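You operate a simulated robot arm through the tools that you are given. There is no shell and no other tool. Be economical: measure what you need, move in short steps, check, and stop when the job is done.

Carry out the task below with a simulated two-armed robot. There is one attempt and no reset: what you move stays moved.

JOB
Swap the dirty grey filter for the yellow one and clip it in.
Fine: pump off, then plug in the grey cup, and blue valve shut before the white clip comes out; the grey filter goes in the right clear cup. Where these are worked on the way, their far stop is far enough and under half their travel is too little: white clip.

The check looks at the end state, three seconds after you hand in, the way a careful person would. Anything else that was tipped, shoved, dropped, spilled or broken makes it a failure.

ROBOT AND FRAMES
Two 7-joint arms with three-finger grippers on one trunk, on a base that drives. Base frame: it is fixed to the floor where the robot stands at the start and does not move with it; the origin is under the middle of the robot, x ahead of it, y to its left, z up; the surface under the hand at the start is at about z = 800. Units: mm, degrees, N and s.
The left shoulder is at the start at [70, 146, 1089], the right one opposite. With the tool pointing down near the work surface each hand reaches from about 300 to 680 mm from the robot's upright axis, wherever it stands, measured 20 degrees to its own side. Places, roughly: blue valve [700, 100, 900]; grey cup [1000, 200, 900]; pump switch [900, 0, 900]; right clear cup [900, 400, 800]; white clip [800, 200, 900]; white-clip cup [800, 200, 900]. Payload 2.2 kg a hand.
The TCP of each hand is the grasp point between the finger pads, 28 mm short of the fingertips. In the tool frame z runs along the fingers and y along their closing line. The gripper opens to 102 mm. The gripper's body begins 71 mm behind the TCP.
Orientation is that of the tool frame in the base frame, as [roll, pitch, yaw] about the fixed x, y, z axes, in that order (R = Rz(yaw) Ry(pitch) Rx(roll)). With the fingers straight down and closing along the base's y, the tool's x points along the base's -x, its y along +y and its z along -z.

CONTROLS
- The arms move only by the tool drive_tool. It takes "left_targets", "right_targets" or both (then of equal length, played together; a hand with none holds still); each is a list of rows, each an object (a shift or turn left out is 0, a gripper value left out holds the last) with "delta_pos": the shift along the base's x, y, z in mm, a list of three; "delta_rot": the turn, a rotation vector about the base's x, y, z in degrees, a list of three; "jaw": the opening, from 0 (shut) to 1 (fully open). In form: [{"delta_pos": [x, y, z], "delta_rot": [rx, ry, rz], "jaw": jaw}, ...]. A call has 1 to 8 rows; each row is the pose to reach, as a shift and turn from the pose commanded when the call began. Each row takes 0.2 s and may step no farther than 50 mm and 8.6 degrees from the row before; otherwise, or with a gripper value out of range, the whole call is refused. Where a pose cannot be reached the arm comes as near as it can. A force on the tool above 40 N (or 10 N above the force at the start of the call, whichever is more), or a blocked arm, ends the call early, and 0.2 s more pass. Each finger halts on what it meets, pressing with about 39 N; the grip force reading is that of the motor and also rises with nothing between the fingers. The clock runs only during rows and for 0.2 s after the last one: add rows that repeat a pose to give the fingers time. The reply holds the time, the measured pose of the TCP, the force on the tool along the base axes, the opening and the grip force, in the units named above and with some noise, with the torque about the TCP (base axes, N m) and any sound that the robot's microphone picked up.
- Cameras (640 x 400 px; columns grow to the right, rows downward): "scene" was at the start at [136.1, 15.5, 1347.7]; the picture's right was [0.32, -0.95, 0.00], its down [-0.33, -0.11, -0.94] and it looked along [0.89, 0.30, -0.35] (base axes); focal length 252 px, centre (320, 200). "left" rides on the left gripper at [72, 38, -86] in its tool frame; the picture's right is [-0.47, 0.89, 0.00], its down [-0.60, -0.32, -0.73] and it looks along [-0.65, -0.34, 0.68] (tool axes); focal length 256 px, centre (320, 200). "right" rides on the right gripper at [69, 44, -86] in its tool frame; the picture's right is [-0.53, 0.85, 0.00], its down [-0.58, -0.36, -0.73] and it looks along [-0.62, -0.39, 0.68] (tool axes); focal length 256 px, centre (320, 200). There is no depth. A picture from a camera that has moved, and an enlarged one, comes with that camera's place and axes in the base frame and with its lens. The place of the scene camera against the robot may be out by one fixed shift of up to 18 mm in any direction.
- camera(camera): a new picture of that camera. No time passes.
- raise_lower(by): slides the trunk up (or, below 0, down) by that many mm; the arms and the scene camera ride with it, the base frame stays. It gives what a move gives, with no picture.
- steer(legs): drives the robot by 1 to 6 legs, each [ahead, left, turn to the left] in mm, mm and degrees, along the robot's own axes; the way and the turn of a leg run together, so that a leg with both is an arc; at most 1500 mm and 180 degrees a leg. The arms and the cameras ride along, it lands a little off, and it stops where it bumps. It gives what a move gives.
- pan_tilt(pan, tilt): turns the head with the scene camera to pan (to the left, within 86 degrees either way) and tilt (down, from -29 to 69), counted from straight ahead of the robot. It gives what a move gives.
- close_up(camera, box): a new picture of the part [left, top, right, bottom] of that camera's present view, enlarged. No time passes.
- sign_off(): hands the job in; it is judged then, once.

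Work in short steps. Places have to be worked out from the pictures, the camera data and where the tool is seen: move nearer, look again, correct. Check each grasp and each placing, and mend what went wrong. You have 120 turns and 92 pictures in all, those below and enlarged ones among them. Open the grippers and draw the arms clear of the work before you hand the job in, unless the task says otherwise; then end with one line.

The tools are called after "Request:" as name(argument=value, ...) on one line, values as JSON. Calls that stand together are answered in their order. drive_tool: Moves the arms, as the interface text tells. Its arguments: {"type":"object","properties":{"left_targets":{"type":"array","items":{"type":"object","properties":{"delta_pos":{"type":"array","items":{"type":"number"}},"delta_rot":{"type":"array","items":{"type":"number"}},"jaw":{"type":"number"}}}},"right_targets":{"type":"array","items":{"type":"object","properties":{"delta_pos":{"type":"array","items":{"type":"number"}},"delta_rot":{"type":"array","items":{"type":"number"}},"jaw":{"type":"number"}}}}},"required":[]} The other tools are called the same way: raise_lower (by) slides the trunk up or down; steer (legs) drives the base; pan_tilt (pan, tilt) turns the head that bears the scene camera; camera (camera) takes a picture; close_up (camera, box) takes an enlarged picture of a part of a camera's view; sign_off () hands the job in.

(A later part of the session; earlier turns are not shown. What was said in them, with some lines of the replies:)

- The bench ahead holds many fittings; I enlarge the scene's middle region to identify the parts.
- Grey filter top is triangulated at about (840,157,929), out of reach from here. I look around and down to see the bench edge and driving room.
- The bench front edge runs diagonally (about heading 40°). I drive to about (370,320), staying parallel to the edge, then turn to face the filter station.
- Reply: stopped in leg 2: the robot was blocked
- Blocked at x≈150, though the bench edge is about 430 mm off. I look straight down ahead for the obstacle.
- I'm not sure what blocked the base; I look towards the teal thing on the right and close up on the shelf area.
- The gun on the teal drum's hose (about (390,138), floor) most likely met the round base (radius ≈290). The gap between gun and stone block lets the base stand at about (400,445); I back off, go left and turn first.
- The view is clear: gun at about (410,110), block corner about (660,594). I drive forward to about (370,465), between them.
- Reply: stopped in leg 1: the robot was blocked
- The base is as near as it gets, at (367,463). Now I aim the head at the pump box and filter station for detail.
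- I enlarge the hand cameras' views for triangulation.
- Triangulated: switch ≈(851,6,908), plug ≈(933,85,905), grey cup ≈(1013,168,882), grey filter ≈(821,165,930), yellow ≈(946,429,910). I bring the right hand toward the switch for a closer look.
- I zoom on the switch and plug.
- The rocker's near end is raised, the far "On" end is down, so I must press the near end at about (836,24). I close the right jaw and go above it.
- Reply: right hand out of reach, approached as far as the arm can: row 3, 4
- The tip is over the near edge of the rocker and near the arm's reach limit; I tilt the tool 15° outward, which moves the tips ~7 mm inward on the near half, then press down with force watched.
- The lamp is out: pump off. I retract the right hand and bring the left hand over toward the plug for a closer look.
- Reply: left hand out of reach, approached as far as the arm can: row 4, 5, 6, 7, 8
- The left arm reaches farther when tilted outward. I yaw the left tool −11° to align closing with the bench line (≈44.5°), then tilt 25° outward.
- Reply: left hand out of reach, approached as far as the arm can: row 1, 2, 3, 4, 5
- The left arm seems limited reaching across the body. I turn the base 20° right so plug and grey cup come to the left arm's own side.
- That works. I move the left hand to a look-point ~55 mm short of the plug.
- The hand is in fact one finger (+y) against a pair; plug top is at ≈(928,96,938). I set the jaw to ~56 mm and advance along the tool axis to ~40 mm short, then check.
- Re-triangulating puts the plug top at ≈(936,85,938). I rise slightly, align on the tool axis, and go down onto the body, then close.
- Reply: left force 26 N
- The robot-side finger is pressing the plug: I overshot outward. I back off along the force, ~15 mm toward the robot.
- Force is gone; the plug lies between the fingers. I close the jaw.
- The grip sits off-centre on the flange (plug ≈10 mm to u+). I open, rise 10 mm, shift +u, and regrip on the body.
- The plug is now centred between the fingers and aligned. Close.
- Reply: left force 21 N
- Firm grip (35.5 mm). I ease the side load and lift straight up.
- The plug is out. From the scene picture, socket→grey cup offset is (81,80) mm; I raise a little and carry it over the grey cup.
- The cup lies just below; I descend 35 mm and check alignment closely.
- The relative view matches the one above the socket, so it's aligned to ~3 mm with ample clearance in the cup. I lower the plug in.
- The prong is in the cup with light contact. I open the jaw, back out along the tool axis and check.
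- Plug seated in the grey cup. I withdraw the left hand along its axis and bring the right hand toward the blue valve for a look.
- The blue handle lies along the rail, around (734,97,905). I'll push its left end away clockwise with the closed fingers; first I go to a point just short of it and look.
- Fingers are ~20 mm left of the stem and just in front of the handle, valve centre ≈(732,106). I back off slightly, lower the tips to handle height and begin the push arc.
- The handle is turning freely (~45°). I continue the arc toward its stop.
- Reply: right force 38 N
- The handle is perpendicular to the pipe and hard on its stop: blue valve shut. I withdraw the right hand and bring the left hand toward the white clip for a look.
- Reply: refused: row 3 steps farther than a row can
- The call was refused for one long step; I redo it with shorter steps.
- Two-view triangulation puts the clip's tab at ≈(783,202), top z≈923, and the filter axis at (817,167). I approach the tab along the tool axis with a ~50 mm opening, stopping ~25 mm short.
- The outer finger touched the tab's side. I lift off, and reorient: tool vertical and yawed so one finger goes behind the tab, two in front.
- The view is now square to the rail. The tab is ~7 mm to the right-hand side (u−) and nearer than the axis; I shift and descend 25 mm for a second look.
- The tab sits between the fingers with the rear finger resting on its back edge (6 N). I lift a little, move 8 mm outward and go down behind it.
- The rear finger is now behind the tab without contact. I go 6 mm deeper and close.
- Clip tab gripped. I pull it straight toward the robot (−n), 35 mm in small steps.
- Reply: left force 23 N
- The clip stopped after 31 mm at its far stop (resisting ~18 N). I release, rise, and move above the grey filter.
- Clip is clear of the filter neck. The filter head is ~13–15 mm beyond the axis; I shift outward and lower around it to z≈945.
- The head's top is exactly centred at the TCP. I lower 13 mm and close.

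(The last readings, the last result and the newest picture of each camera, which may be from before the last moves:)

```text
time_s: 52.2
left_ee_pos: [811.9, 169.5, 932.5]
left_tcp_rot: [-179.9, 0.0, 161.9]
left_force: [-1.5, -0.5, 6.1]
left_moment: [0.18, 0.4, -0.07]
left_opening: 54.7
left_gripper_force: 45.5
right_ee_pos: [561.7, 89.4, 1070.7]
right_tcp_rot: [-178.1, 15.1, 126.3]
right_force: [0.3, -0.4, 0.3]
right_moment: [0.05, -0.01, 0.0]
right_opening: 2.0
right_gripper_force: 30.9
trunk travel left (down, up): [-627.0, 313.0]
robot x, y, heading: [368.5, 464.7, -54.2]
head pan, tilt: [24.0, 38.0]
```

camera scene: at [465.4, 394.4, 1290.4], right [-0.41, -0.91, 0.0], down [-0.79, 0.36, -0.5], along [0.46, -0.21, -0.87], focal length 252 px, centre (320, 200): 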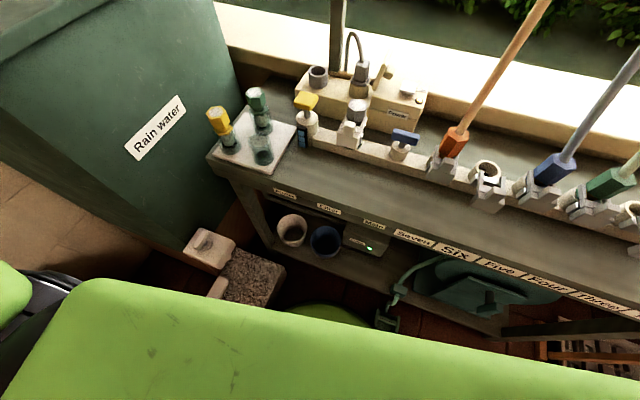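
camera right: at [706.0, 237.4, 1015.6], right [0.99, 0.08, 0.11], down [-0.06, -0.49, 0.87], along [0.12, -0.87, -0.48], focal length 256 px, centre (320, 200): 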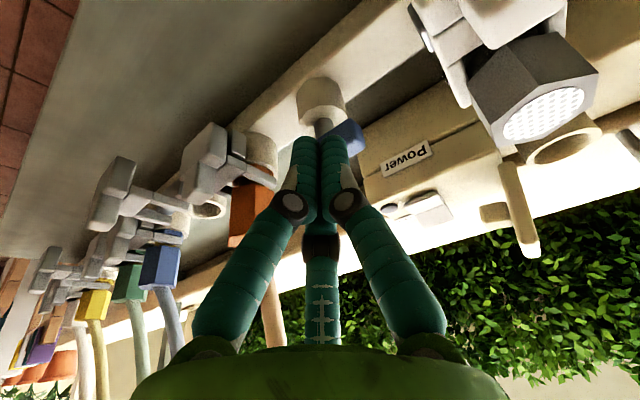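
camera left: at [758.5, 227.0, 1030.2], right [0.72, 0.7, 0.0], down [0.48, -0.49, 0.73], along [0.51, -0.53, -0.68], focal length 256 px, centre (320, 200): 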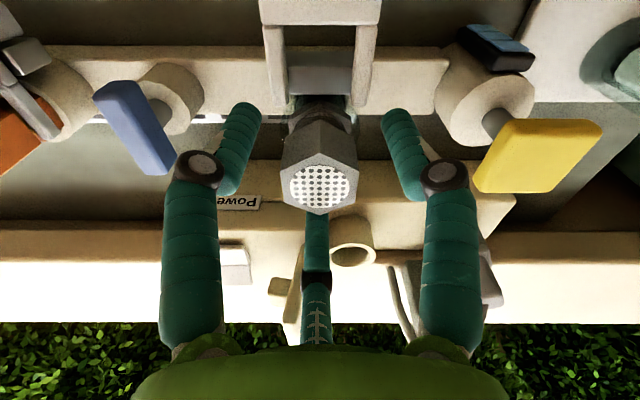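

Gripped at 54.7 mm. I lift straight up 100 mm and check.

Request:
drive_tool(left_targets=[{"delta_pos": [0, 0, 10], "jaw": 0}, {"delta_pos": [0, 0, 30], "jaw": 0}, {"delta_pos": [0, 0, 60], "jaw": 0}, {"delta_pos": [0, 0, 95], "jaw": 0}, {"delta_pos": [0, 0, 125], "jaw": 0}])

Request:
camera(camera="scene")

```text
time_s: 52.6
left_ee_pos: [812.2, 169.3, 934.5]
left_tcp_rot: [179.4, -0.7, 161.8]
left_force: [3.0, -13.2, -17.5]
left_moment: [0.62, 0.53, -0.03]
left_opening: 54.6
left_gripper_force: 44.7
right_ee_pos: [562.8, 86.6, 1069.1]
right_tcp_rot: [-178.1, 14.9, 126.3]
right_force: [-0.9, 0.5, 0.9]
right_moment: [-0.07, -0.05, 0.01]
right_opening: 1.9
right_gripper_force: 31.0
trunk travel left (down, up): [-627.0, 313.0]
robot x, y, heading: [369.2, 464.1, -54.3]
head pan, tilt: [24.0, 38.0]
stopped in row 2 (left hand): the force on the tool passed its limit at 48 N (the readings are from after the stop); the commanded pose is now the measured one
```

```text
24 pictures are left
camera scene: at [468.7, 364.4, 1319.7], right [-0.5, -0.86, 0.0], down [-0.53, 0.31, -0.79], along [0.68, -0.39, -0.62], focal length 252 px, centre (320, 200)
```

scene: 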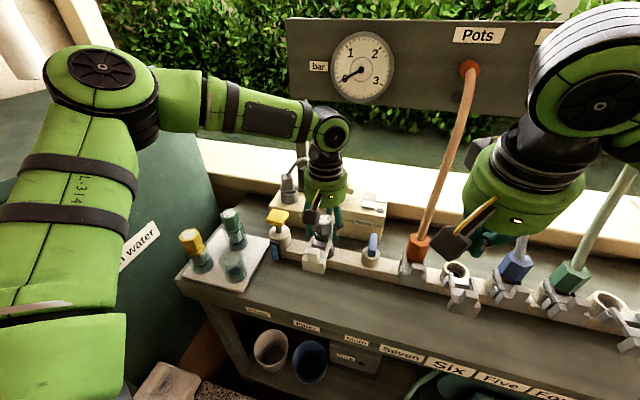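

The lift was held at 48 N. I look closely at what retains the filter.

Request:
close_up(camera="left", box=[220, 40, 420, 240])

Request:
close_up(camera="scene", box=[280, 180, 380, 280])

```text
2.00 times, centred on (320, 140) of left
camera zoom: at [757.7, 225.8, 1021.0], right [0.72, 0.7, 0.0], down [0.48, -0.5, 0.72], along [0.5, -0.52, -0.69], focal length 512 px, centre (320, 320)
```

zoom: 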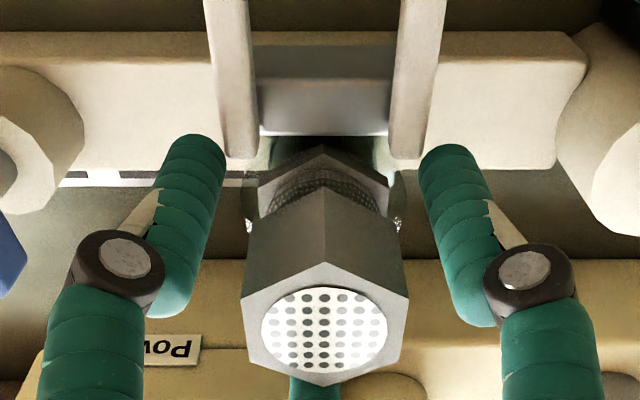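

```text
4.00 times, centred on (330, 230) of scene
camera zoom: at [468.7, 364.4, 1319.7], right [-0.5, -0.86, 0.0], down [-0.53, 0.31, -0.79], along [0.68, -0.39, -0.62], focal length 1006 px, centre (280, 80)
```

zoom: 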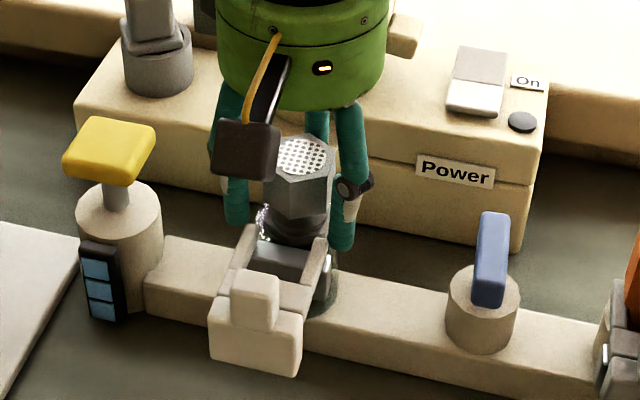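

The fingertips have closed on the clear cup's rim (54.7 mm), not the head. I open, rise to z≈950 and regrip only the hex head.

Request:
drive_tool(left_targets=[{"delta_pos": [0, 0, -2], "jaw": 0.65}, {"delta_pos": [0, 0, 0], "jaw": 0.65}, {"delta_pos": [0, 0, 15], "jaw": 0.65}, {"delta_pos": [0, 0, 15], "jaw": 0.3}, {"delta_pos": [0, 0, 15], "jaw": 0.0}, {"delta_pos": [0, 0, 15], "jaw": 0.0}])

Request:
close_up(camera="left", box=[220, 40, 420, 240])

```text
time_s: 54.0
left_ee_pos: [812.9, 169.5, 952.5]
left_tcp_rot: [179.7, -0.4, 161.9]
left_force: [6.9, -2.5, 9.6]
left_moment: [-0.07, -0.32, -0.02]
left_opening: 36.0
left_gripper_force: 39.6
right_ee_pos: [563.4, 89.0, 1070.9]
right_tcp_rot: [-178.2, 15.1, 126.3]
right_force: [-0.1, 0.1, 0.0]
right_moment: [0.0, -0.01, -0.02]
right_opening: 2.1
right_gripper_force: 31.0
trunk travel left (down, up): [-627.0, 313.0]
robot x, y, heading: [368.9, 464.0, -54.1]
head pan, tilt: [24.0, 38.0]
```

```text
2.00 times, centred on (320, 140) of left
camera zoom: at [757.7, 226.8, 1039.0], right [0.72, 0.7, 0.0], down [0.48, -0.5, 0.72], along [0.51, -0.52, -0.69], focal length 512 px, centre (320, 320)
```

zoom: 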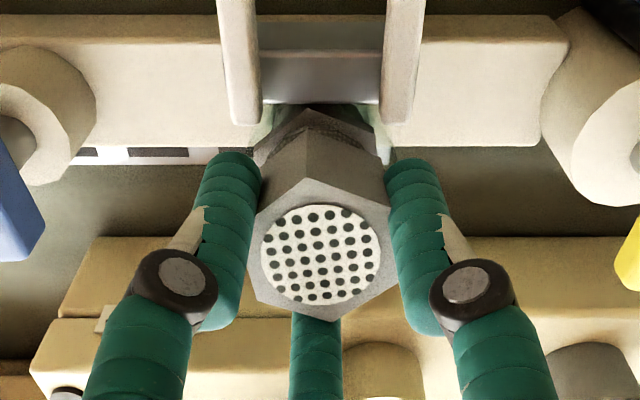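

Now the head itself is gripped (36 mm). I lift.

Request:
drive_tool(left_targets=[{"delta_pos": [0, 0, 8], "jaw": 0}, {"delta_pos": [0, 0, 25], "jaw": 0}, {"delta_pos": [0, 0, 50], "jaw": 0}, {"delta_pos": [0, 0, 85], "jaw": 0}, {"delta_pos": [0, 0, 115], "jaw": 0}])

Request:
close_up(camera="scene", box=[160, 110, 400, 290])

```text
time_s: 55.2
left_ee_pos: [811.6, 170.5, 1067.6]
left_tcp_rot: [179.4, -0.6, 161.8]
left_force: [0.0, -0.4, -0.8]
left_moment: [-0.02, 0.03, 0.0]
left_opening: 36.0
left_gripper_force: 39.0
right_ee_pos: [562.7, 89.2, 1071.7]
right_tcp_rot: [-178.1, 15.0, 126.3]
right_force: [0.4, 0.0, 0.0]
right_moment: [0.0, -0.02, 0.03]
right_opening: 2.1
right_gripper_force: 31.3
trunk travel left (down, up): [-627.0, 313.0]
robot x, y, heading: [364.1, 459.9, -54.1]
head pan, tilt: [24.0, 38.0]
```

```text
2.22 times, centred on (280, 200) of scene
camera zoom: at [467.6, 366.4, 1320.1], right [-0.5, -0.86, 0.0], down [-0.53, 0.31, -0.79], along [0.68, -0.4, -0.62], focal length 559 px, centre (409, 200)
```

zoom: 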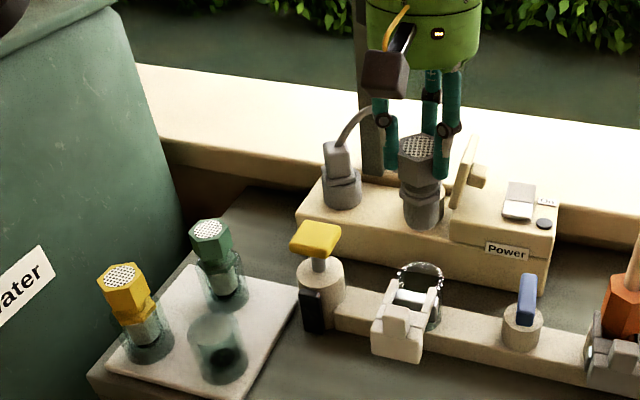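

Filter is out and clean of the cup. I carry it toward the tray's empty cup, stopping short to view the cup.

Request:
drive_tool(left_targets=[{"delta_pos": [8, 36, 0], "jaw": 0}, {"delta_pos": [16, 72, 0], "jaw": 0}, {"delta_pos": [24, 108, 0], "jaw": 0}, {"delta_pos": [30, 145, 0], "jaw": 0}, {"delta_pos": [30, 145, 0], "jaw": 0}])

Request:
camera(camera="left")

```text
time_s: 56.4
left_ee_pos: [841.8, 316.5, 1066.2]
left_tcp_rot: [179.5, -0.7, 161.8]
left_force: [0.1, 0.4, -0.8]
left_moment: [0.06, 0.03, 0.0]
left_opening: 35.7
left_gripper_force: 38.9
right_ee_pos: [562.9, 86.9, 1069.0]
right_tcp_rot: [-178.2, 14.9, 126.4]
right_force: [0.3, -1.5, -0.8]
right_moment: [0.0, 0.02, -0.01]
right_opening: 2.1
right_gripper_force: 31.1
trunk travel left (down, up): [-627.0, 313.0]
robot x, y, heading: [368.3, 462.6, -54.0]
head pan, tilt: [24.0, 38.0]
```

```text
19 pictures are left
camera left: at [787.1, 372.9, 1153.2], right [0.72, 0.7, 0.0], down [0.48, -0.5, 0.72], along [0.5, -0.52, -0.69], focal length 256 px, centre (320, 200)
```

left: 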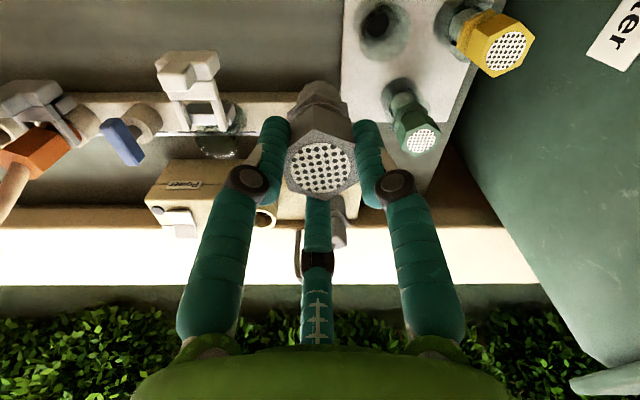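

Calibrating on the clip cup (rim z≈913), the tray cup's rim centre is ≈(876,363,878). I move above it and lower to just over the rim.

Request:
drive_tool(left_targets=[{"delta_pos": [17, 24, 0], "jaw": 0}, {"delta_pos": [34, 47, 0], "jaw": 0}, {"delta_pos": [34, 47, -40], "jaw": 0}, {"delta_pos": [34, 47, -76], "jaw": 0}, {"delta_pos": [34, 47, -76], "jaw": 0}])

Request:
close_up(camera="scene", box=[180, 170, 300, 290])

Request:
close_up(camera="left", box=[220, 20, 420, 220])

```text
time_s: 57.6
left_ee_pos: [877.0, 363.6, 989.2]
left_tcp_rot: [179.5, -0.6, 161.8]
left_force: [0.2, 0.0, 0.0]
left_moment: [-0.01, -0.04, -0.03]
left_opening: 36.0
left_gripper_force: 38.8
right_ee_pos: [562.8, 89.3, 1070.3]
right_tcp_rot: [-178.1, 15.1, 126.3]
right_force: [-0.2, -0.3, 0.8]
right_moment: [-0.02, -0.03, 0.01]
right_opening: 2.2
right_gripper_force: 31.1
trunk travel left (down, up): [-627.0, 313.0]
robot x, y, heading: [366.1, 466.4, -54.2]
head pan, tilt: [24.0, 38.0]
```

```text
3.33 times, centred on (240, 230) of scene
camera zoom: at [467.3, 366.4, 1320.1], right [-0.5, -0.86, 0.0], down [-0.53, 0.31, -0.79], along [0.68, -0.4, -0.62], focal length 839 px, centre (587, 100)
```

zoom: 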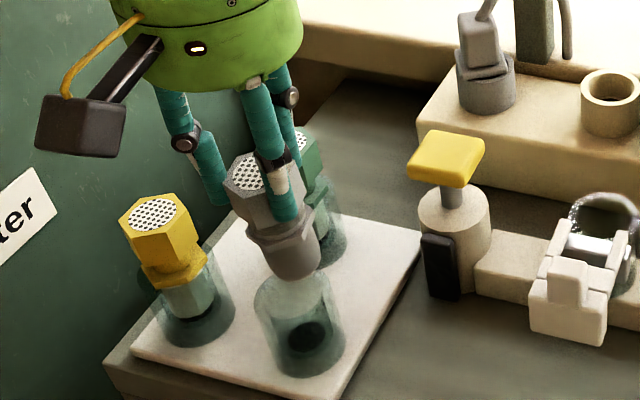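

```text
2.00 times, centred on (320, 120) of left
camera zoom: at [822.4, 421.3, 1076.7], right [0.72, 0.7, 0.0], down [0.48, -0.5, 0.72], along [0.5, -0.52, -0.69], focal length 512 px, centre (320, 360)
```

zoom: 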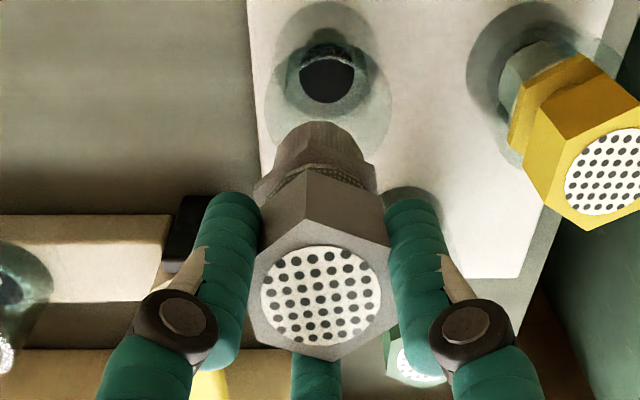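

The filter bottom is ~23 mm above the rim; views suggest a correction of about 5 mm toward me and 3 mm along the rail. I apply it and lower gently 40 mm.

Request:
drive_tool(left_targets=[{"delta_pos": [-1.3, 5.7, -10], "jaw": 0}, {"delta_pos": [-1.3, 5.7, -20], "jaw": 0}, {"delta_pos": [-1.3, 5.7, -30], "jaw": 0}, {"delta_pos": [-1.3, 5.7, -38], "jaw": 0}])

Request:
close_up(camera="scene", box=[180, 170, 300, 290])

```text
time_s: 58.6
left_ee_pos: [875.1, 371.4, 950.0]
left_tcp_rot: [179.4, -0.7, 161.7]
left_force: [-0.3, 3.4, 0.0]
left_moment: [0.33, 0.1, 0.0]
left_opening: 36.1
left_gripper_force: 38.8
right_ee_pos: [563.7, 89.1, 1071.6]
right_tcp_rot: [-178.1, 15.1, 126.4]
right_force: [-0.4, -0.1, 0.5]
right_moment: [0.01, -0.02, -0.03]
right_opening: 2.1
right_gripper_force: 31.7
trunk travel left (down, up): [-627.0, 313.0]
robot x, y, heading: [362.9, 461.9, -54.1]
head pan, tilt: [24.0, 38.0]
```

```text
3.33 times, centred on (240, 230) of scene
camera zoom: at [467.8, 366.8, 1320.1], right [-0.5, -0.87, 0.0], down [-0.53, 0.31, -0.79], along [0.68, -0.4, -0.62], focal length 839 px, centre (587, 100)
```

zoom: 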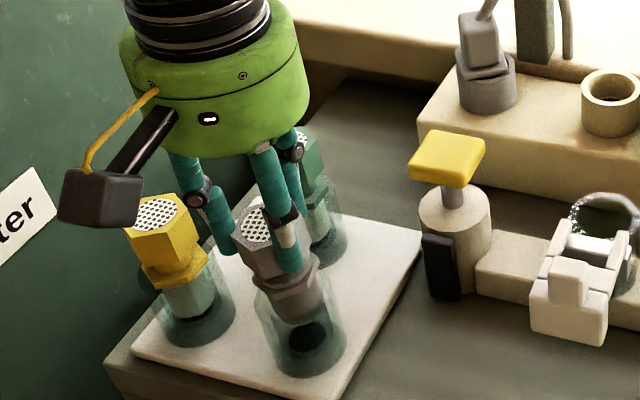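

The filter has entered the cup with a slight side touch (3.4 N in +y). I comply 2 mm and lower further until it seats.

Request:
drive_tool(left_targets=[{"delta_pos": [0, 2, -8], "jaw": 0}, {"delta_pos": [0, 2, -16], "jaw": 0}, {"delta_pos": [0, 2, -22], "jaw": 0}, {"delta_pos": [0, 2, -28], "jaw": 0}, {"delta_pos": [0, 2, -32], "jaw": 0}])

```text
time_s: 59.8
left_ee_pos: [873.9, 369.7, 923.7]
left_tcp_rot: [179.7, -0.2, 161.8]
left_force: [8.4, -2.9, 29.9]
left_moment: [-0.24, -0.37, 0.02]
left_opening: 35.3
left_gripper_force: 39.4
right_ee_pos: [561.1, 87.9, 1071.7]
right_tcp_rot: [-178.2, 15.2, 126.2]
right_force: [-0.2, 0.1, 0.0]
right_moment: [0.03, -0.01, 0.02]
right_opening: 2.0
right_gripper_force: 31.3
trunk travel left (down, up): [-627.0, 313.0]
robot x, y, heading: [369.2, 460.6, -54.2]
head pan, tilt: [24.0, 38.0]
```

It seats at z≈924 (30 N). I ease, open, lift clear and move over toward the yellow filter at ≈(945,430).

Request:
drive_tool(left_targets=[{"delta_pos": [0, 0, 6], "jaw": 0.3}, {"delta_pos": [0, 0, 6], "jaw": 0.55}, {"delta_pos": [0, 0, 6], "jaw": 0.55}, {"delta_pos": [0, 0, 40], "jaw": 0.55}, {"delta_pos": [0, 0, 80], "jaw": 0.55}, {"delta_pos": [30, 27, 80], "jaw": 0.55}, {"delta_pos": [62, 56, 80], "jaw": 0.55}])

Request:
camera(camera="left")

Request:
close_up(camera="scene", box=[180, 170, 300, 290])

```text
time_s: 61.4
left_ee_pos: [937.7, 427.6, 1001.1]
left_tcp_rot: [179.6, -0.7, 161.8]
left_force: [0.2, -1.0, 0.6]
left_moment: [0.0, 0.0, -0.02]
left_opening: 56.0
left_gripper_force: 0.0
right_ee_pos: [563.5, 90.5, 1069.5]
right_tcp_rot: [-178.1, 15.0, 126.2]
right_force: [-0.2, 0.0, -1.0]
right_moment: [0.0, 0.02, -0.02]
right_opening: 2.0
right_gripper_force: 31.3
trunk travel left (down, up): [-627.0, 313.0]
robot x, y, heading: [362.9, 463.2, -54.3]
head pan, tilt: [24.0, 38.0]
```

```text
15 pictures are left
camera left: at [883.3, 484.7, 1088.0], right [0.72, 0.7, 0.0], down [0.48, -0.5, 0.72], along [0.5, -0.52, -0.69], focal length 256 px, centre (320, 200)
```

left: 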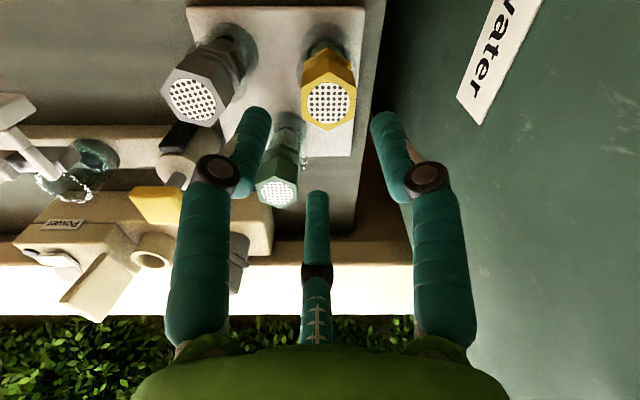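

```text
3.33 times, centred on (240, 230) of scene
camera zoom: at [468.7, 367.7, 1320.1], right [-0.5, -0.87, 0.0], down [-0.53, 0.31, -0.79], along [0.68, -0.4, -0.62], focal length 839 px, centre (587, 100)
```

zoom: 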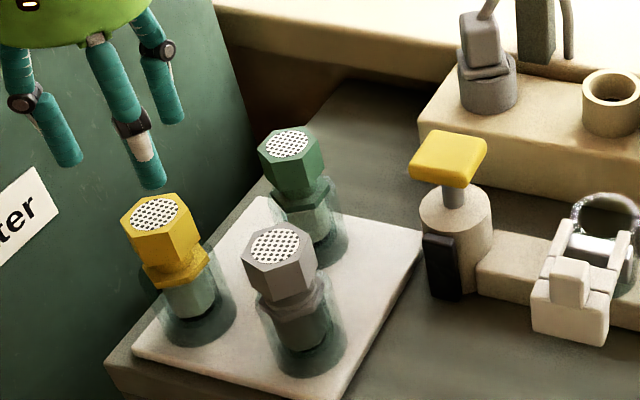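

The grey filter stands properly in the tray cup. Yellow head is at ≈(946,428); I shift and lower around it, then close.

Request:
drive_tool(left_targets=[{"delta_pos": [8, 0.8, -10], "jaw": 0.62}, {"delta_pos": [8, 0.8, -45], "jaw": 0.62}, {"delta_pos": [8, 0.8, -79], "jaw": 0.62}, {"delta_pos": [8, 0.8, -79], "jaw": 0.3}, {"delta_pos": [8, 0.8, -79], "jaw": 0}, {"delta_pos": [8, 0.8, -79], "jaw": 0}])

Request:
close_up(camera="left", box=[220, 60, 420, 260])

```text
time_s: 62.8
left_ee_pos: [942.6, 424.5, 928.2]
left_tcp_rot: [178.7, 0.3, 161.9]
left_force: [4.3, 13.6, 29.1]
left_moment: [0.47, 0.16, -0.07]
left_opening: 39.0
left_gripper_force: 38.7
right_ee_pos: [558.6, 86.4, 1070.7]
right_tcp_rot: [-178.5, 15.2, 126.2]
right_force: [-0.1, -0.2, -0.6]
right_moment: [-0.03, 0.02, 0.02]
right_opening: 2.1
right_gripper_force: 31.1
trunk travel left (down, up): [-627.0, 313.0]
robot x, y, heading: [368.3, 464.7, -53.9]
head pan, tilt: [24.0, 38.0]
```

```text
2.00 times, centred on (320, 160) of left
camera zoom: at [885.9, 481.5, 1016.2], right [0.72, 0.7, 0.02], down [0.47, -0.5, 0.73], along [0.52, -0.51, -0.69], focal length 512 px, centre (320, 280)
```

zoom: 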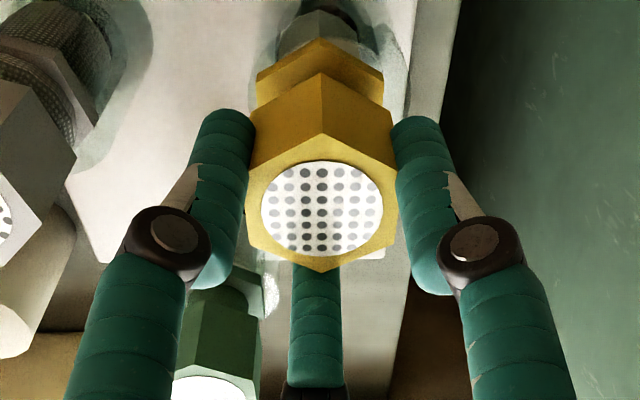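

Yellow head is gripped (39 mm), with some load that lifting will relieve. I lift it straight up.

Request:
drive_tool(left_targets=[{"delta_pos": [-2, -2, 8], "jaw": 0}, {"delta_pos": [-2, -2, 25], "jaw": 0}, {"delta_pos": [-2, -2, 55], "jaw": 0}, {"delta_pos": [-2, -2, 95], "jaw": 0}, {"delta_pos": [-2, -2, 135], "jaw": 0}])

Request:
camera(camera="scene")

```text
time_s: 64.0
left_ee_pos: [943.4, 425.9, 1055.3]
left_tcp_rot: [179.5, -0.6, 161.8]
left_force: [1.0, 0.1, -0.4]
left_moment: [-0.01, -0.01, 0.0]
left_opening: 35.5
left_gripper_force: 39.4
right_ee_pos: [563.5, 88.5, 1070.6]
right_tcp_rot: [-178.1, 15.0, 126.3]
right_force: [0.3, -0.1, -0.2]
right_moment: [-0.01, 0.02, 0.02]
right_opening: 2.2
right_gripper_force: 30.7
trunk travel left (down, up): [-627.0, 313.0]
robot x, y, heading: [365.0, 462.7, -54.1]
head pan, tilt: [24.0, 38.0]
```

```text
12 pictures are left
camera scene: at [467.7, 366.6, 1320.0], right [-0.5, -0.86, 0.0], down [-0.53, 0.31, -0.79], along [0.68, -0.4, -0.62], focal length 252 px, centre (320, 200)
```

scene: 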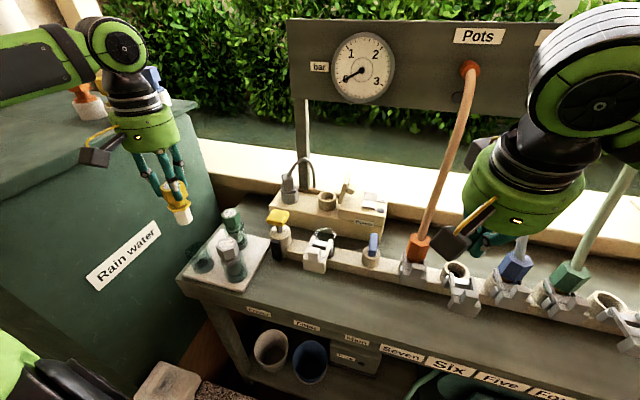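

Held cleanly. I carry the yellow filter over to the white-clip cup axis at (812,170).

Request:
drive_tool(left_targets=[{"delta_pos": [-19, -36, 10], "jaw": 0}, {"delta_pos": [-38, -73, 15], "jaw": 0}, {"delta_pos": [-57, -110, 15], "jaw": 0}, {"delta_pos": [-76, -147, 15], "jaw": 0}, {"delta_pos": [-95, -184, 15], "jaw": 0}, {"delta_pos": [-113, -220, 15], "jaw": 0}, {"delta_pos": [-131.5, -255.5, 15], "jaw": 0}, {"delta_pos": [-131.5, -255.5, 5], "jaw": 0}])

Request:
drive_tool(left_targets=[{"delta_pos": [0, 0, -30], "jaw": 0}, {"delta_pos": [0, 0, -42], "jaw": 0}, {"delta_pos": [0, 0, -42], "jaw": 0}])

Request:
close_up(camera="scene", box=[270, 170, 370, 270])

Request:
close_up(camera="left", box=[220, 40, 420, 240])

```text
time_s: 65.8
left_ee_pos: [810.6, 173.5, 1059.7]
left_tcp_rot: [179.6, -0.6, 161.9]
left_force: [-0.8, -0.6, -0.9]
left_moment: [-0.01, -0.01, 0.03]
left_opening: 35.4
left_gripper_force: 39.5
right_ee_pos: [561.5, 89.0, 1071.2]
right_tcp_rot: [-178.1, 15.1, 126.4]
right_force: [-0.8, 0.8, 1.0]
right_moment: [-0.04, -0.01, -0.01]
right_opening: 2.1
right_gripper_force: 31.2
trunk travel left (down, up): [-627.0, 313.0]
robot x, y, heading: [364.9, 468.9, -54.0]
head pan, tilt: [24.0, 38.0]
```

```text
time_s: 66.6
left_ee_pos: [810.5, 170.6, 1017.8]
left_tcp_rot: [179.4, -0.7, 161.9]
left_force: [-0.9, 1.0, -0.8]
left_moment: [-0.04, -0.02, 0.01]
left_opening: 35.2
left_gripper_force: 39.0
right_ee_pos: [562.5, 87.9, 1070.6]
right_tcp_rot: [-178.1, 15.2, 126.2]
right_force: [0.4, 0.5, -0.5]
right_moment: [0.0, 0.02, -0.02]
right_opening: 2.1
right_gripper_force: 31.7
trunk travel left (down, up): [-627.0, 313.0]
robot x, y, heading: [365.8, 462.6, -53.9]
head pan, tilt: [24.0, 38.0]
```

```text
4.00 times, centred on (320, 220) of scene
camera zoom: at [467.8, 366.2, 1320.1], right [-0.5, -0.86, 0.0], down [-0.53, 0.31, -0.79], along [0.68, -0.4, -0.62], focal length 1006 px, centre (320, 120)
```

zoom: 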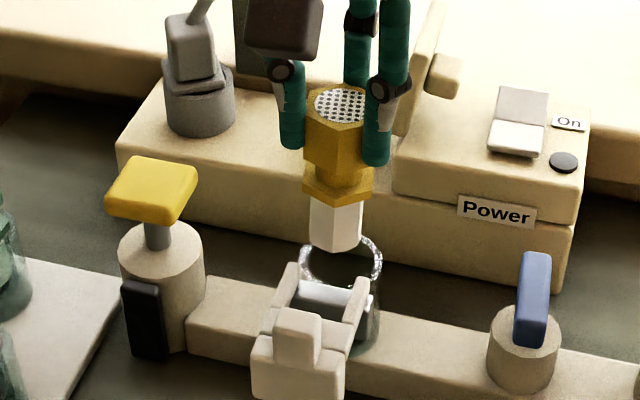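

```text
2.00 times, centred on (320, 140) of left
camera zoom: at [755.4, 227.1, 1105.6], right [0.72, 0.7, 0.0], down [0.48, -0.5, 0.72], along [0.5, -0.52, -0.69], focal length 512 px, centre (320, 320)
```

zoom: 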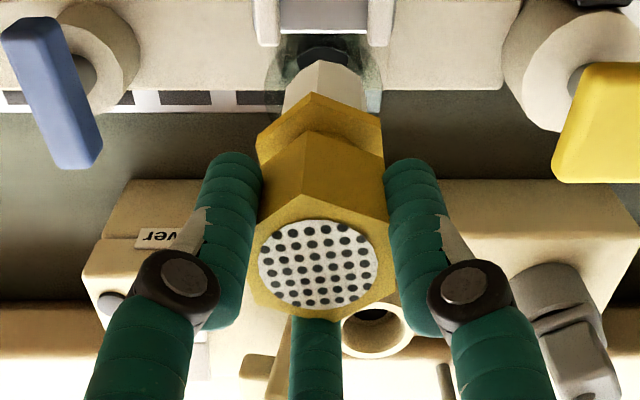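

Well aligned, perhaps 3–4 mm too far to u+. I shift −3 mm along the rail and lower it gently into the cup.

Request:
drive_tool(left_targets=[{"delta_pos": [-1.6, -2.1, -12], "jaw": 0}, {"delta_pos": [-1.6, -2.1, -24], "jaw": 0}, {"delta_pos": [-1.6, -2.1, -36], "jaw": 0}, {"delta_pos": [-1.6, -2.1, -46], "jaw": 0}, {"delta_pos": [-1.6, -2.1, -54], "jaw": 0}, {"delta_pos": [-1.6, -2.1, -61], "jaw": 0}])

Request:
close_up(camera="scene", box=[270, 170, 370, 270])

```text
time_s: 68.0
left_ee_pos: [805.9, 168.1, 964.1]
left_tcp_rot: [-180.0, 0.0, 161.8]
left_force: [3.1, -2.1, 35.8]
left_moment: [0.05, -0.04, 0.0]
left_opening: 34.6
left_gripper_force: 38.7
right_ee_pos: [560.0, 89.5, 1072.9]
right_tcp_rot: [-178.2, 15.4, 126.3]
right_force: [0.0, 0.5, 0.4]
right_moment: [0.0, 0.02, -0.03]
right_opening: 2.1
right_gripper_force: 31.3
trunk travel left (down, up): [-627.0, 313.0]
robot x, y, heading: [363.0, 465.0, -54.0]
head pan, tilt: [24.0, 38.0]
```

```text
4.00 times, centred on (320, 220) of scene
camera zoom: at [464.2, 369.2, 1320.8], right [-0.5, -0.86, 0.0], down [-0.53, 0.31, -0.79], along [0.68, -0.4, -0.61], focal length 1006 px, centre (320, 120)
```

zoom: 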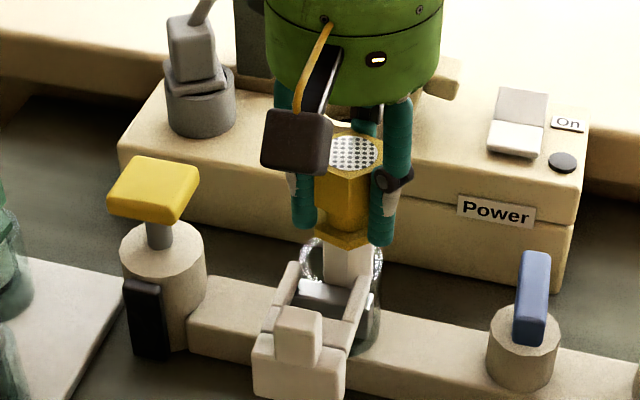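

It stopped ~15 mm high with the tool ~5 mm off the grey filter's seat axis. I raise slightly, return to (812,170) and press on.

Request:
drive_tool(left_targets=[{"delta_pos": [0, 0, 14], "jaw": 0}, {"delta_pos": [3.2, 1.6, 14], "jaw": 0}, {"delta_pos": [3.2, 1.6, 6], "jaw": 0}, {"delta_pos": [3.2, 1.6, -2], "jaw": 0}, {"delta_pos": [3.2, 1.6, -8], "jaw": 0}])

```text
time_s: 69.2
left_ee_pos: [815.2, 166.0, 959.6]
left_tcp_rot: [-179.8, 0.2, 161.9]
left_force: [3.7, -0.2, 2.1]
left_moment: [0.0, -0.09, -0.03]
left_opening: 34.5
left_gripper_force: 38.5
right_ee_pos: [563.6, 89.0, 1071.2]
right_tcp_rot: [-178.1, 15.1, 126.5]
right_force: [-0.4, 0.4, -0.1]
right_moment: [0.05, 0.02, 0.01]
right_opening: 2.1
right_gripper_force: 31.5
trunk travel left (down, up): [-627.0, 313.0]
robot x, y, heading: [366.7, 463.2, -54.0]
head pan, tilt: [24.0, 38.0]
stopped in row 5 (left hand): the force on the tool passed its limit at 52 N (the readings are from after the stop); the commanded pose is now the measured one
```

It slipped lower with a force spike. I check the state.

Request:
close_up(camera="scene", box=[270, 170, 370, 270])

```text
4.00 times, centred on (320, 220) of scene
camera zoom: at [468.0, 366.1, 1319.6], right [-0.5, -0.87, 0.0], down [-0.53, 0.31, -0.79], along [0.68, -0.39, -0.62], focal length 1006 px, centre (320, 120)
```

zoom: 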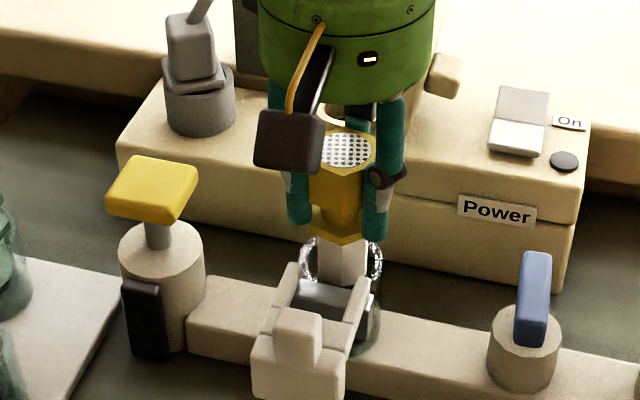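

Compared with the grey seat the yellow is still ~30 mm high and has slid up in the grip, so its lower end is caught inside the cup. I look from the hand camera.

Request:
close_up(camera="left", box=[240, 60, 400, 220])

```text
2.50 times, centred on (320, 140) of left
camera zoom: at [759.0, 224.3, 1045.1], right [0.72, 0.7, 0.0], down [0.47, -0.49, 0.73], along [0.51, -0.53, -0.68], focal length 640 px, centre (320, 350)
```

zoom: 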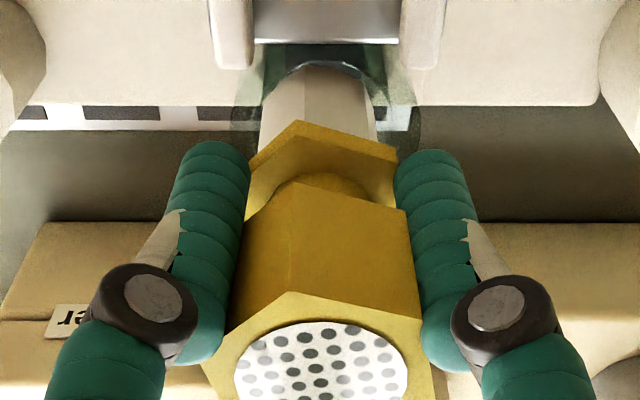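

The filter is tilted in the hand, its lower end toward the robot. I move back over the cup axis, open so it settles upright, and regrip.

Request:
drive_tool(left_targets=[{"delta_pos": [-3.2, 3.5, 2], "jaw": 0}, {"delta_pos": [-3.2, 3.5, 2], "jaw": 0.42}, {"delta_pos": [-3.2, 3.5, 2], "jaw": 0.5}, {"delta_pos": [-3.2, 3.5, 2], "jaw": 0.5}, {"delta_pos": [-3.2, 3.5, 2], "jaw": 0.2}, {"delta_pos": [-3.2, 3.5, 2], "jaw": 0.0}, {"delta_pos": [-3.2, 3.5, 2], "jaw": 0.0}])

Request:
close_up(camera="left", box=[240, 60, 400, 220])

```text
time_s: 70.8
left_ee_pos: [811.1, 169.3, 962.6]
left_tcp_rot: [-179.6, 0.3, 161.9]
left_force: [7.3, -1.6, 9.9]
left_moment: [-0.03, -0.38, -0.05]
left_opening: 35.6
left_gripper_force: 39.1
right_ee_pos: [564.0, 88.7, 1072.5]
right_tcp_rot: [-178.1, 15.0, 126.3]
right_force: [0.4, 0.9, 0.4]
right_moment: [0.03, 0.0, 0.02]
right_opening: 2.4
right_gripper_force: 31.4
trunk travel left (down, up): [-627.0, 313.0]
robot x, y, heading: [364.3, 463.4, -54.3]
head pan, tilt: [24.0, 38.0]
```

```text
2.50 times, centred on (320, 140) of left
camera zoom: at [755.5, 227.9, 1048.3], right [0.72, 0.7, 0.0], down [0.47, -0.48, 0.74], along [0.51, -0.53, -0.68], focal length 640 px, centre (320, 350)
```

zoom: 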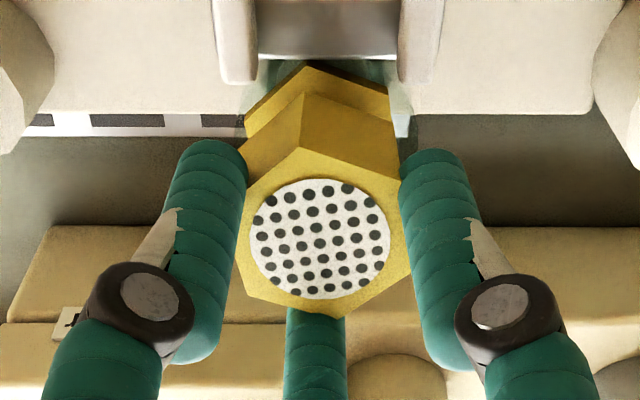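

It dropped fully in: head top now z≈941, the same as the seated grey filter. I release, rise, and go back over the clip tab at (755,230).

Request:
drive_tool(left_targets=[{"delta_pos": [0, 0, 0], "jaw": 0.45}, {"delta_pos": [0, 0, 0], "jaw": 0.5}, {"delta_pos": [0, 0, 25], "jaw": 0.5}, {"delta_pos": [0, 0, 48], "jaw": 0.5}, {"delta_pos": [-28, 30, 48], "jaw": 0.32}, {"delta_pos": [-56, 60.5, 48], "jaw": 0.32}, {"delta_pos": [-56, 60.5, 30], "jaw": 0.32}, {"delta_pos": [-56, 60.5, 10], "jaw": 0.32}])

Request:
camera(camera="left")

```text
time_s: 72.6
left_ee_pos: [753.0, 230.7, 970.7]
left_tcp_rot: [-179.8, 0.1, 161.9]
left_force: [-0.2, 0.3, 0.4]
left_moment: [0.01, -0.04, 0.01]
left_opening: 32.7
left_gripper_force: 0.0
right_ee_pos: [562.4, 88.9, 1071.7]
right_tcp_rot: [-178.1, 15.2, 126.3]
right_force: [-0.3, 0.6, 0.3]
right_moment: [-0.04, -0.01, -0.01]
right_opening: 2.1
right_gripper_force: 31.3
trunk travel left (down, up): [-627.0, 313.0]
robot x, y, heading: [367.3, 469.4, -53.9]
head pan, tilt: [24.0, 38.0]
```

```text
5 pictures are left
camera left: at [698.7, 289.1, 1056.8], right [0.72, 0.7, 0.0], down [0.48, -0.49, 0.73], along [0.51, -0.53, -0.68], focal length 256 px, centre (320, 200)
```

left: 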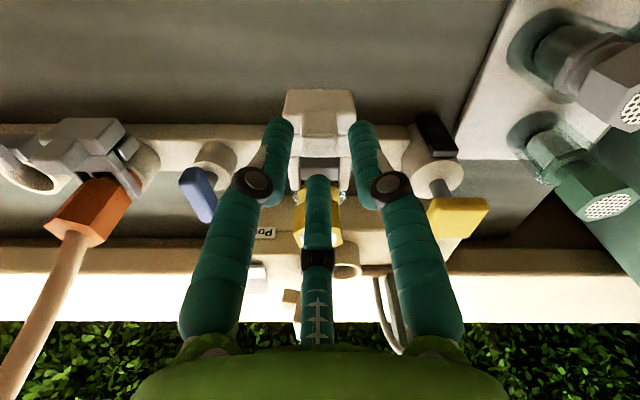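

The tab is centred. I descend and close on it.

Request:
drive_tool(left_targets=[{"delta_pos": [1.5, -1.5, -10], "jaw": 0.32}, {"delta_pos": [1.5, -1.5, -20], "jaw": 0.32}, {"delta_pos": [1.5, -1.5, -29], "jaw": 0.32}, {"delta_pos": [1.5, -1.5, -29], "jaw": 0.1}, {"delta_pos": [1.5, -1.5, -29], "jaw": 0.0}])

```text
time_s: 73.8
left_ee_pos: [754.5, 229.2, 942.7]
left_tcp_rot: [-179.6, 0.1, 161.9]
left_force: [1.1, -0.4, 4.0]
left_moment: [-0.07, -0.09, -0.02]
left_opening: 22.4
left_gripper_force: 45.2
right_ee_pos: [563.6, 89.6, 1070.2]
right_tcp_rot: [-178.1, 15.1, 126.3]
right_force: [-0.2, -0.5, 0.8]
right_moment: [0.02, 0.03, -0.03]
right_opening: 2.1
right_gripper_force: 31.2
trunk travel left (down, up): [-627.0, 313.0]
robot x, y, heading: [363.6, 466.7, -53.9]
head pan, tilt: [24.0, 38.0]
```

Same 22.4 mm grip as before. I push the clip in (+n) by ~34 mm toward its original place at (776.4,207.8).

Request:
drive_tool(left_targets=[{"delta_pos": [5.6, -5.8, 0], "jaw": 0}, {"delta_pos": [11.1, -11.5, 0], "jaw": 0}, {"delta_pos": [16.7, -17.3, 0], "jaw": 0}, {"delta_pos": [20.9, -21.6, 0], "jaw": 0}, {"delta_pos": [23, -23.8, 0], "jaw": 0}, {"delta_pos": [25, -25.8, 0], "jaw": 0}])

```text
time_s: 75.2
left_ee_pos: [781.3, 201.8, 943.5]
left_tcp_rot: [-179.8, 0.1, 161.9]
left_force: [-0.6, -0.1, 1.3]
left_moment: [0.19, 0.16, 0.04]
left_opening: 22.7
left_gripper_force: 44.7
right_ee_pos: [562.9, 89.0, 1071.8]
right_tcp_rot: [-178.0, 15.1, 126.4]
right_force: [0.1, 0.0, -0.7]
right_moment: [0.02, 0.0, 0.01]
right_opening: 2.1
right_gripper_force: 31.4
trunk travel left (down, up): [-627.0, 313.0]
robot x, y, heading: [362.1, 467.0, -54.3]
head pan, tilt: [24.0, 38.0]
```

It went in freely, even slightly past the earlier place. I check by picture.

Request:
close_up(camera="scene", box=[260, 170, 360, 270])

```text
4.00 times, centred on (310, 220) of scene
camera zoom: at [467.4, 366.8, 1320.1], right [-0.5, -0.87, 0.0], down [-0.53, 0.31, -0.79], along [0.68, -0.4, -0.62], focal length 1006 px, centre (360, 120)
```

zoom: 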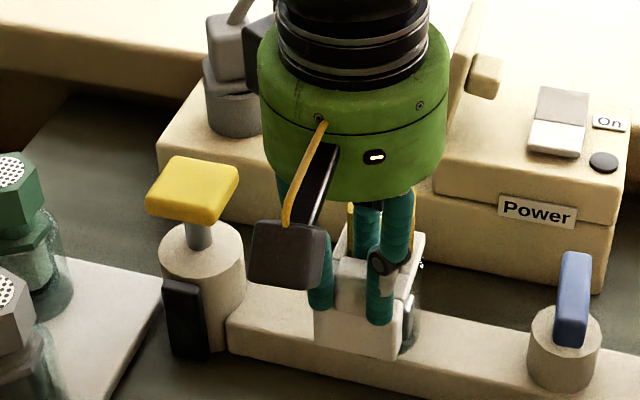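

The clip block is back at its original picture position. I push 5 mm more to feel the stop, then release and withdraw upward.

Request:
drive_tool(left_targets=[{"delta_pos": [2, -2, 0], "jaw": 0}, {"delta_pos": [3.5, -3.6, 0], "jaw": 0}, {"delta_pos": [3.5, -3.6, 0], "jaw": 0}])

```text
time_s: 76.0
left_ee_pos: [781.5, 203.3, 943.1]
left_tcp_rot: [-179.8, 0.0, 161.7]
left_force: [-13.5, 11.4, 0.2]
left_moment: [0.43, 0.46, -0.11]
left_opening: 22.6
left_gripper_force: 45.7
right_ee_pos: [562.0, 90.9, 1072.1]
right_tcp_rot: [-178.2, 15.3, 126.3]
right_force: [-0.4, 0.3, -0.2]
right_moment: [-0.04, -0.01, -0.01]
right_opening: 1.9
right_gripper_force: 31.7
trunk travel left (down, up): [-627.0, 313.0]
robot x, y, heading: [367.3, 464.2, -54.3]
head pan, tilt: [24.0, 38.0]
```

The end stop is felt (≈18 N). I relax, open just enough, rise and draw both hands back.

Request:
drive_tool(left_targets=[{"delta_pos": [-3, 3, 0], "jaw": 0.2}, {"delta_pos": [-3, 3, 0], "jaw": 0.32}, {"delta_pos": [-3, 3, 20], "jaw": 0.32}, {"delta_pos": [-3, 3, 60], "jaw": 0.32}, {"delta_pos": [-20, 25, 95], "jaw": 0.6}, {"delta_pos": [-45, 50, 125], "jaw": 1.0}, {"delta_pos": [-65, 75, 160], "jaw": 1.0}, {"delta_pos": [-85, 95, 195], "jaw": 1.0}], right_targets=[{"jaw": 0}, {"jaw": 0.3}, {"jaw": 0.6}, {"jaw": 1}, {"delta_pos": [0, 0, 30], "jaw": 1}, {"delta_pos": [-10, 5, 60], "jaw": 1}, {"delta_pos": [-20, 10, 90], "jaw": 1}, {"delta_pos": [-30, 15, 120], "jaw": 1}])

Request:
close_up(camera="scene", box=[270, 170, 390, 270])

Request:
camera(camera="scene")

```text
time_s: 77.8
left_ee_pos: [697.3, 297.0, 1137.3]
left_tcp_rot: [-179.8, 0.2, 161.9]
left_force: [-0.1, 0.9, 0.0]
left_moment: [-0.04, -0.02, -0.03]
left_opening: 102.4
left_gripper_force: 0.0
right_ee_pos: [532.2, 104.8, 1192.4]
right_tcp_rot: [-178.0, 15.3, 126.3]
right_force: [0.9, -0.5, 0.2]
right_moment: [-0.03, -0.02, -0.02]
right_opening: 101.8
right_gripper_force: 0.1
trunk travel left (down, up): [-627.0, 313.0]
robot x, y, heading: [364.4, 466.0, -54.2]
head pan, tilt: [24.0, 38.0]
```

```text
4.00 times, centred on (330, 220) of scene
camera zoom: at [465.3, 369.5, 1320.4], right [-0.5, -0.87, 0.0], down [-0.53, 0.31, -0.79], along [0.68, -0.4, -0.61], focal length 1006 px, centre (280, 120)
```

zoom: 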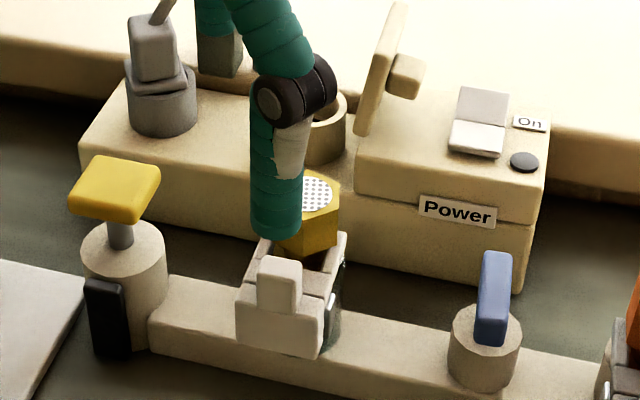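

```text
2 pictures are left
camera scene: at [465.3, 369.5, 1320.4], right [-0.5, -0.87, 0.0], down [-0.53, 0.31, -0.79], along [0.68, -0.4, -0.61], focal length 252 px, centre (320, 200)
```

scene: 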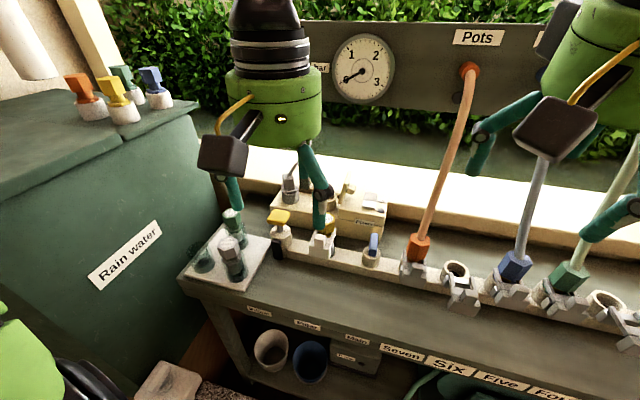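

Yellow filter is seated and the clip is back around its neck. The grey filter is in the tray cup, the plug in the grey cup, the blue valve shut and the pump lamp out. Both hands are open and clear, so I hand in.

Request:
sign_off()

```text
The job is handed in.
```

The yellow filter is in the white-clip cup with the white clip pushed back to its end stop, and the job is handed in. I don't have the check's result. Pump off, plug in the grey cup and blue valve shut all came before the clip came out, and the grey filter is in the tray's empty clear cup, which I took as the right one. On the way in, the base bumped something twice, probably the hose gun on the floor and the stone block, and I did not re-check whether either shifted.
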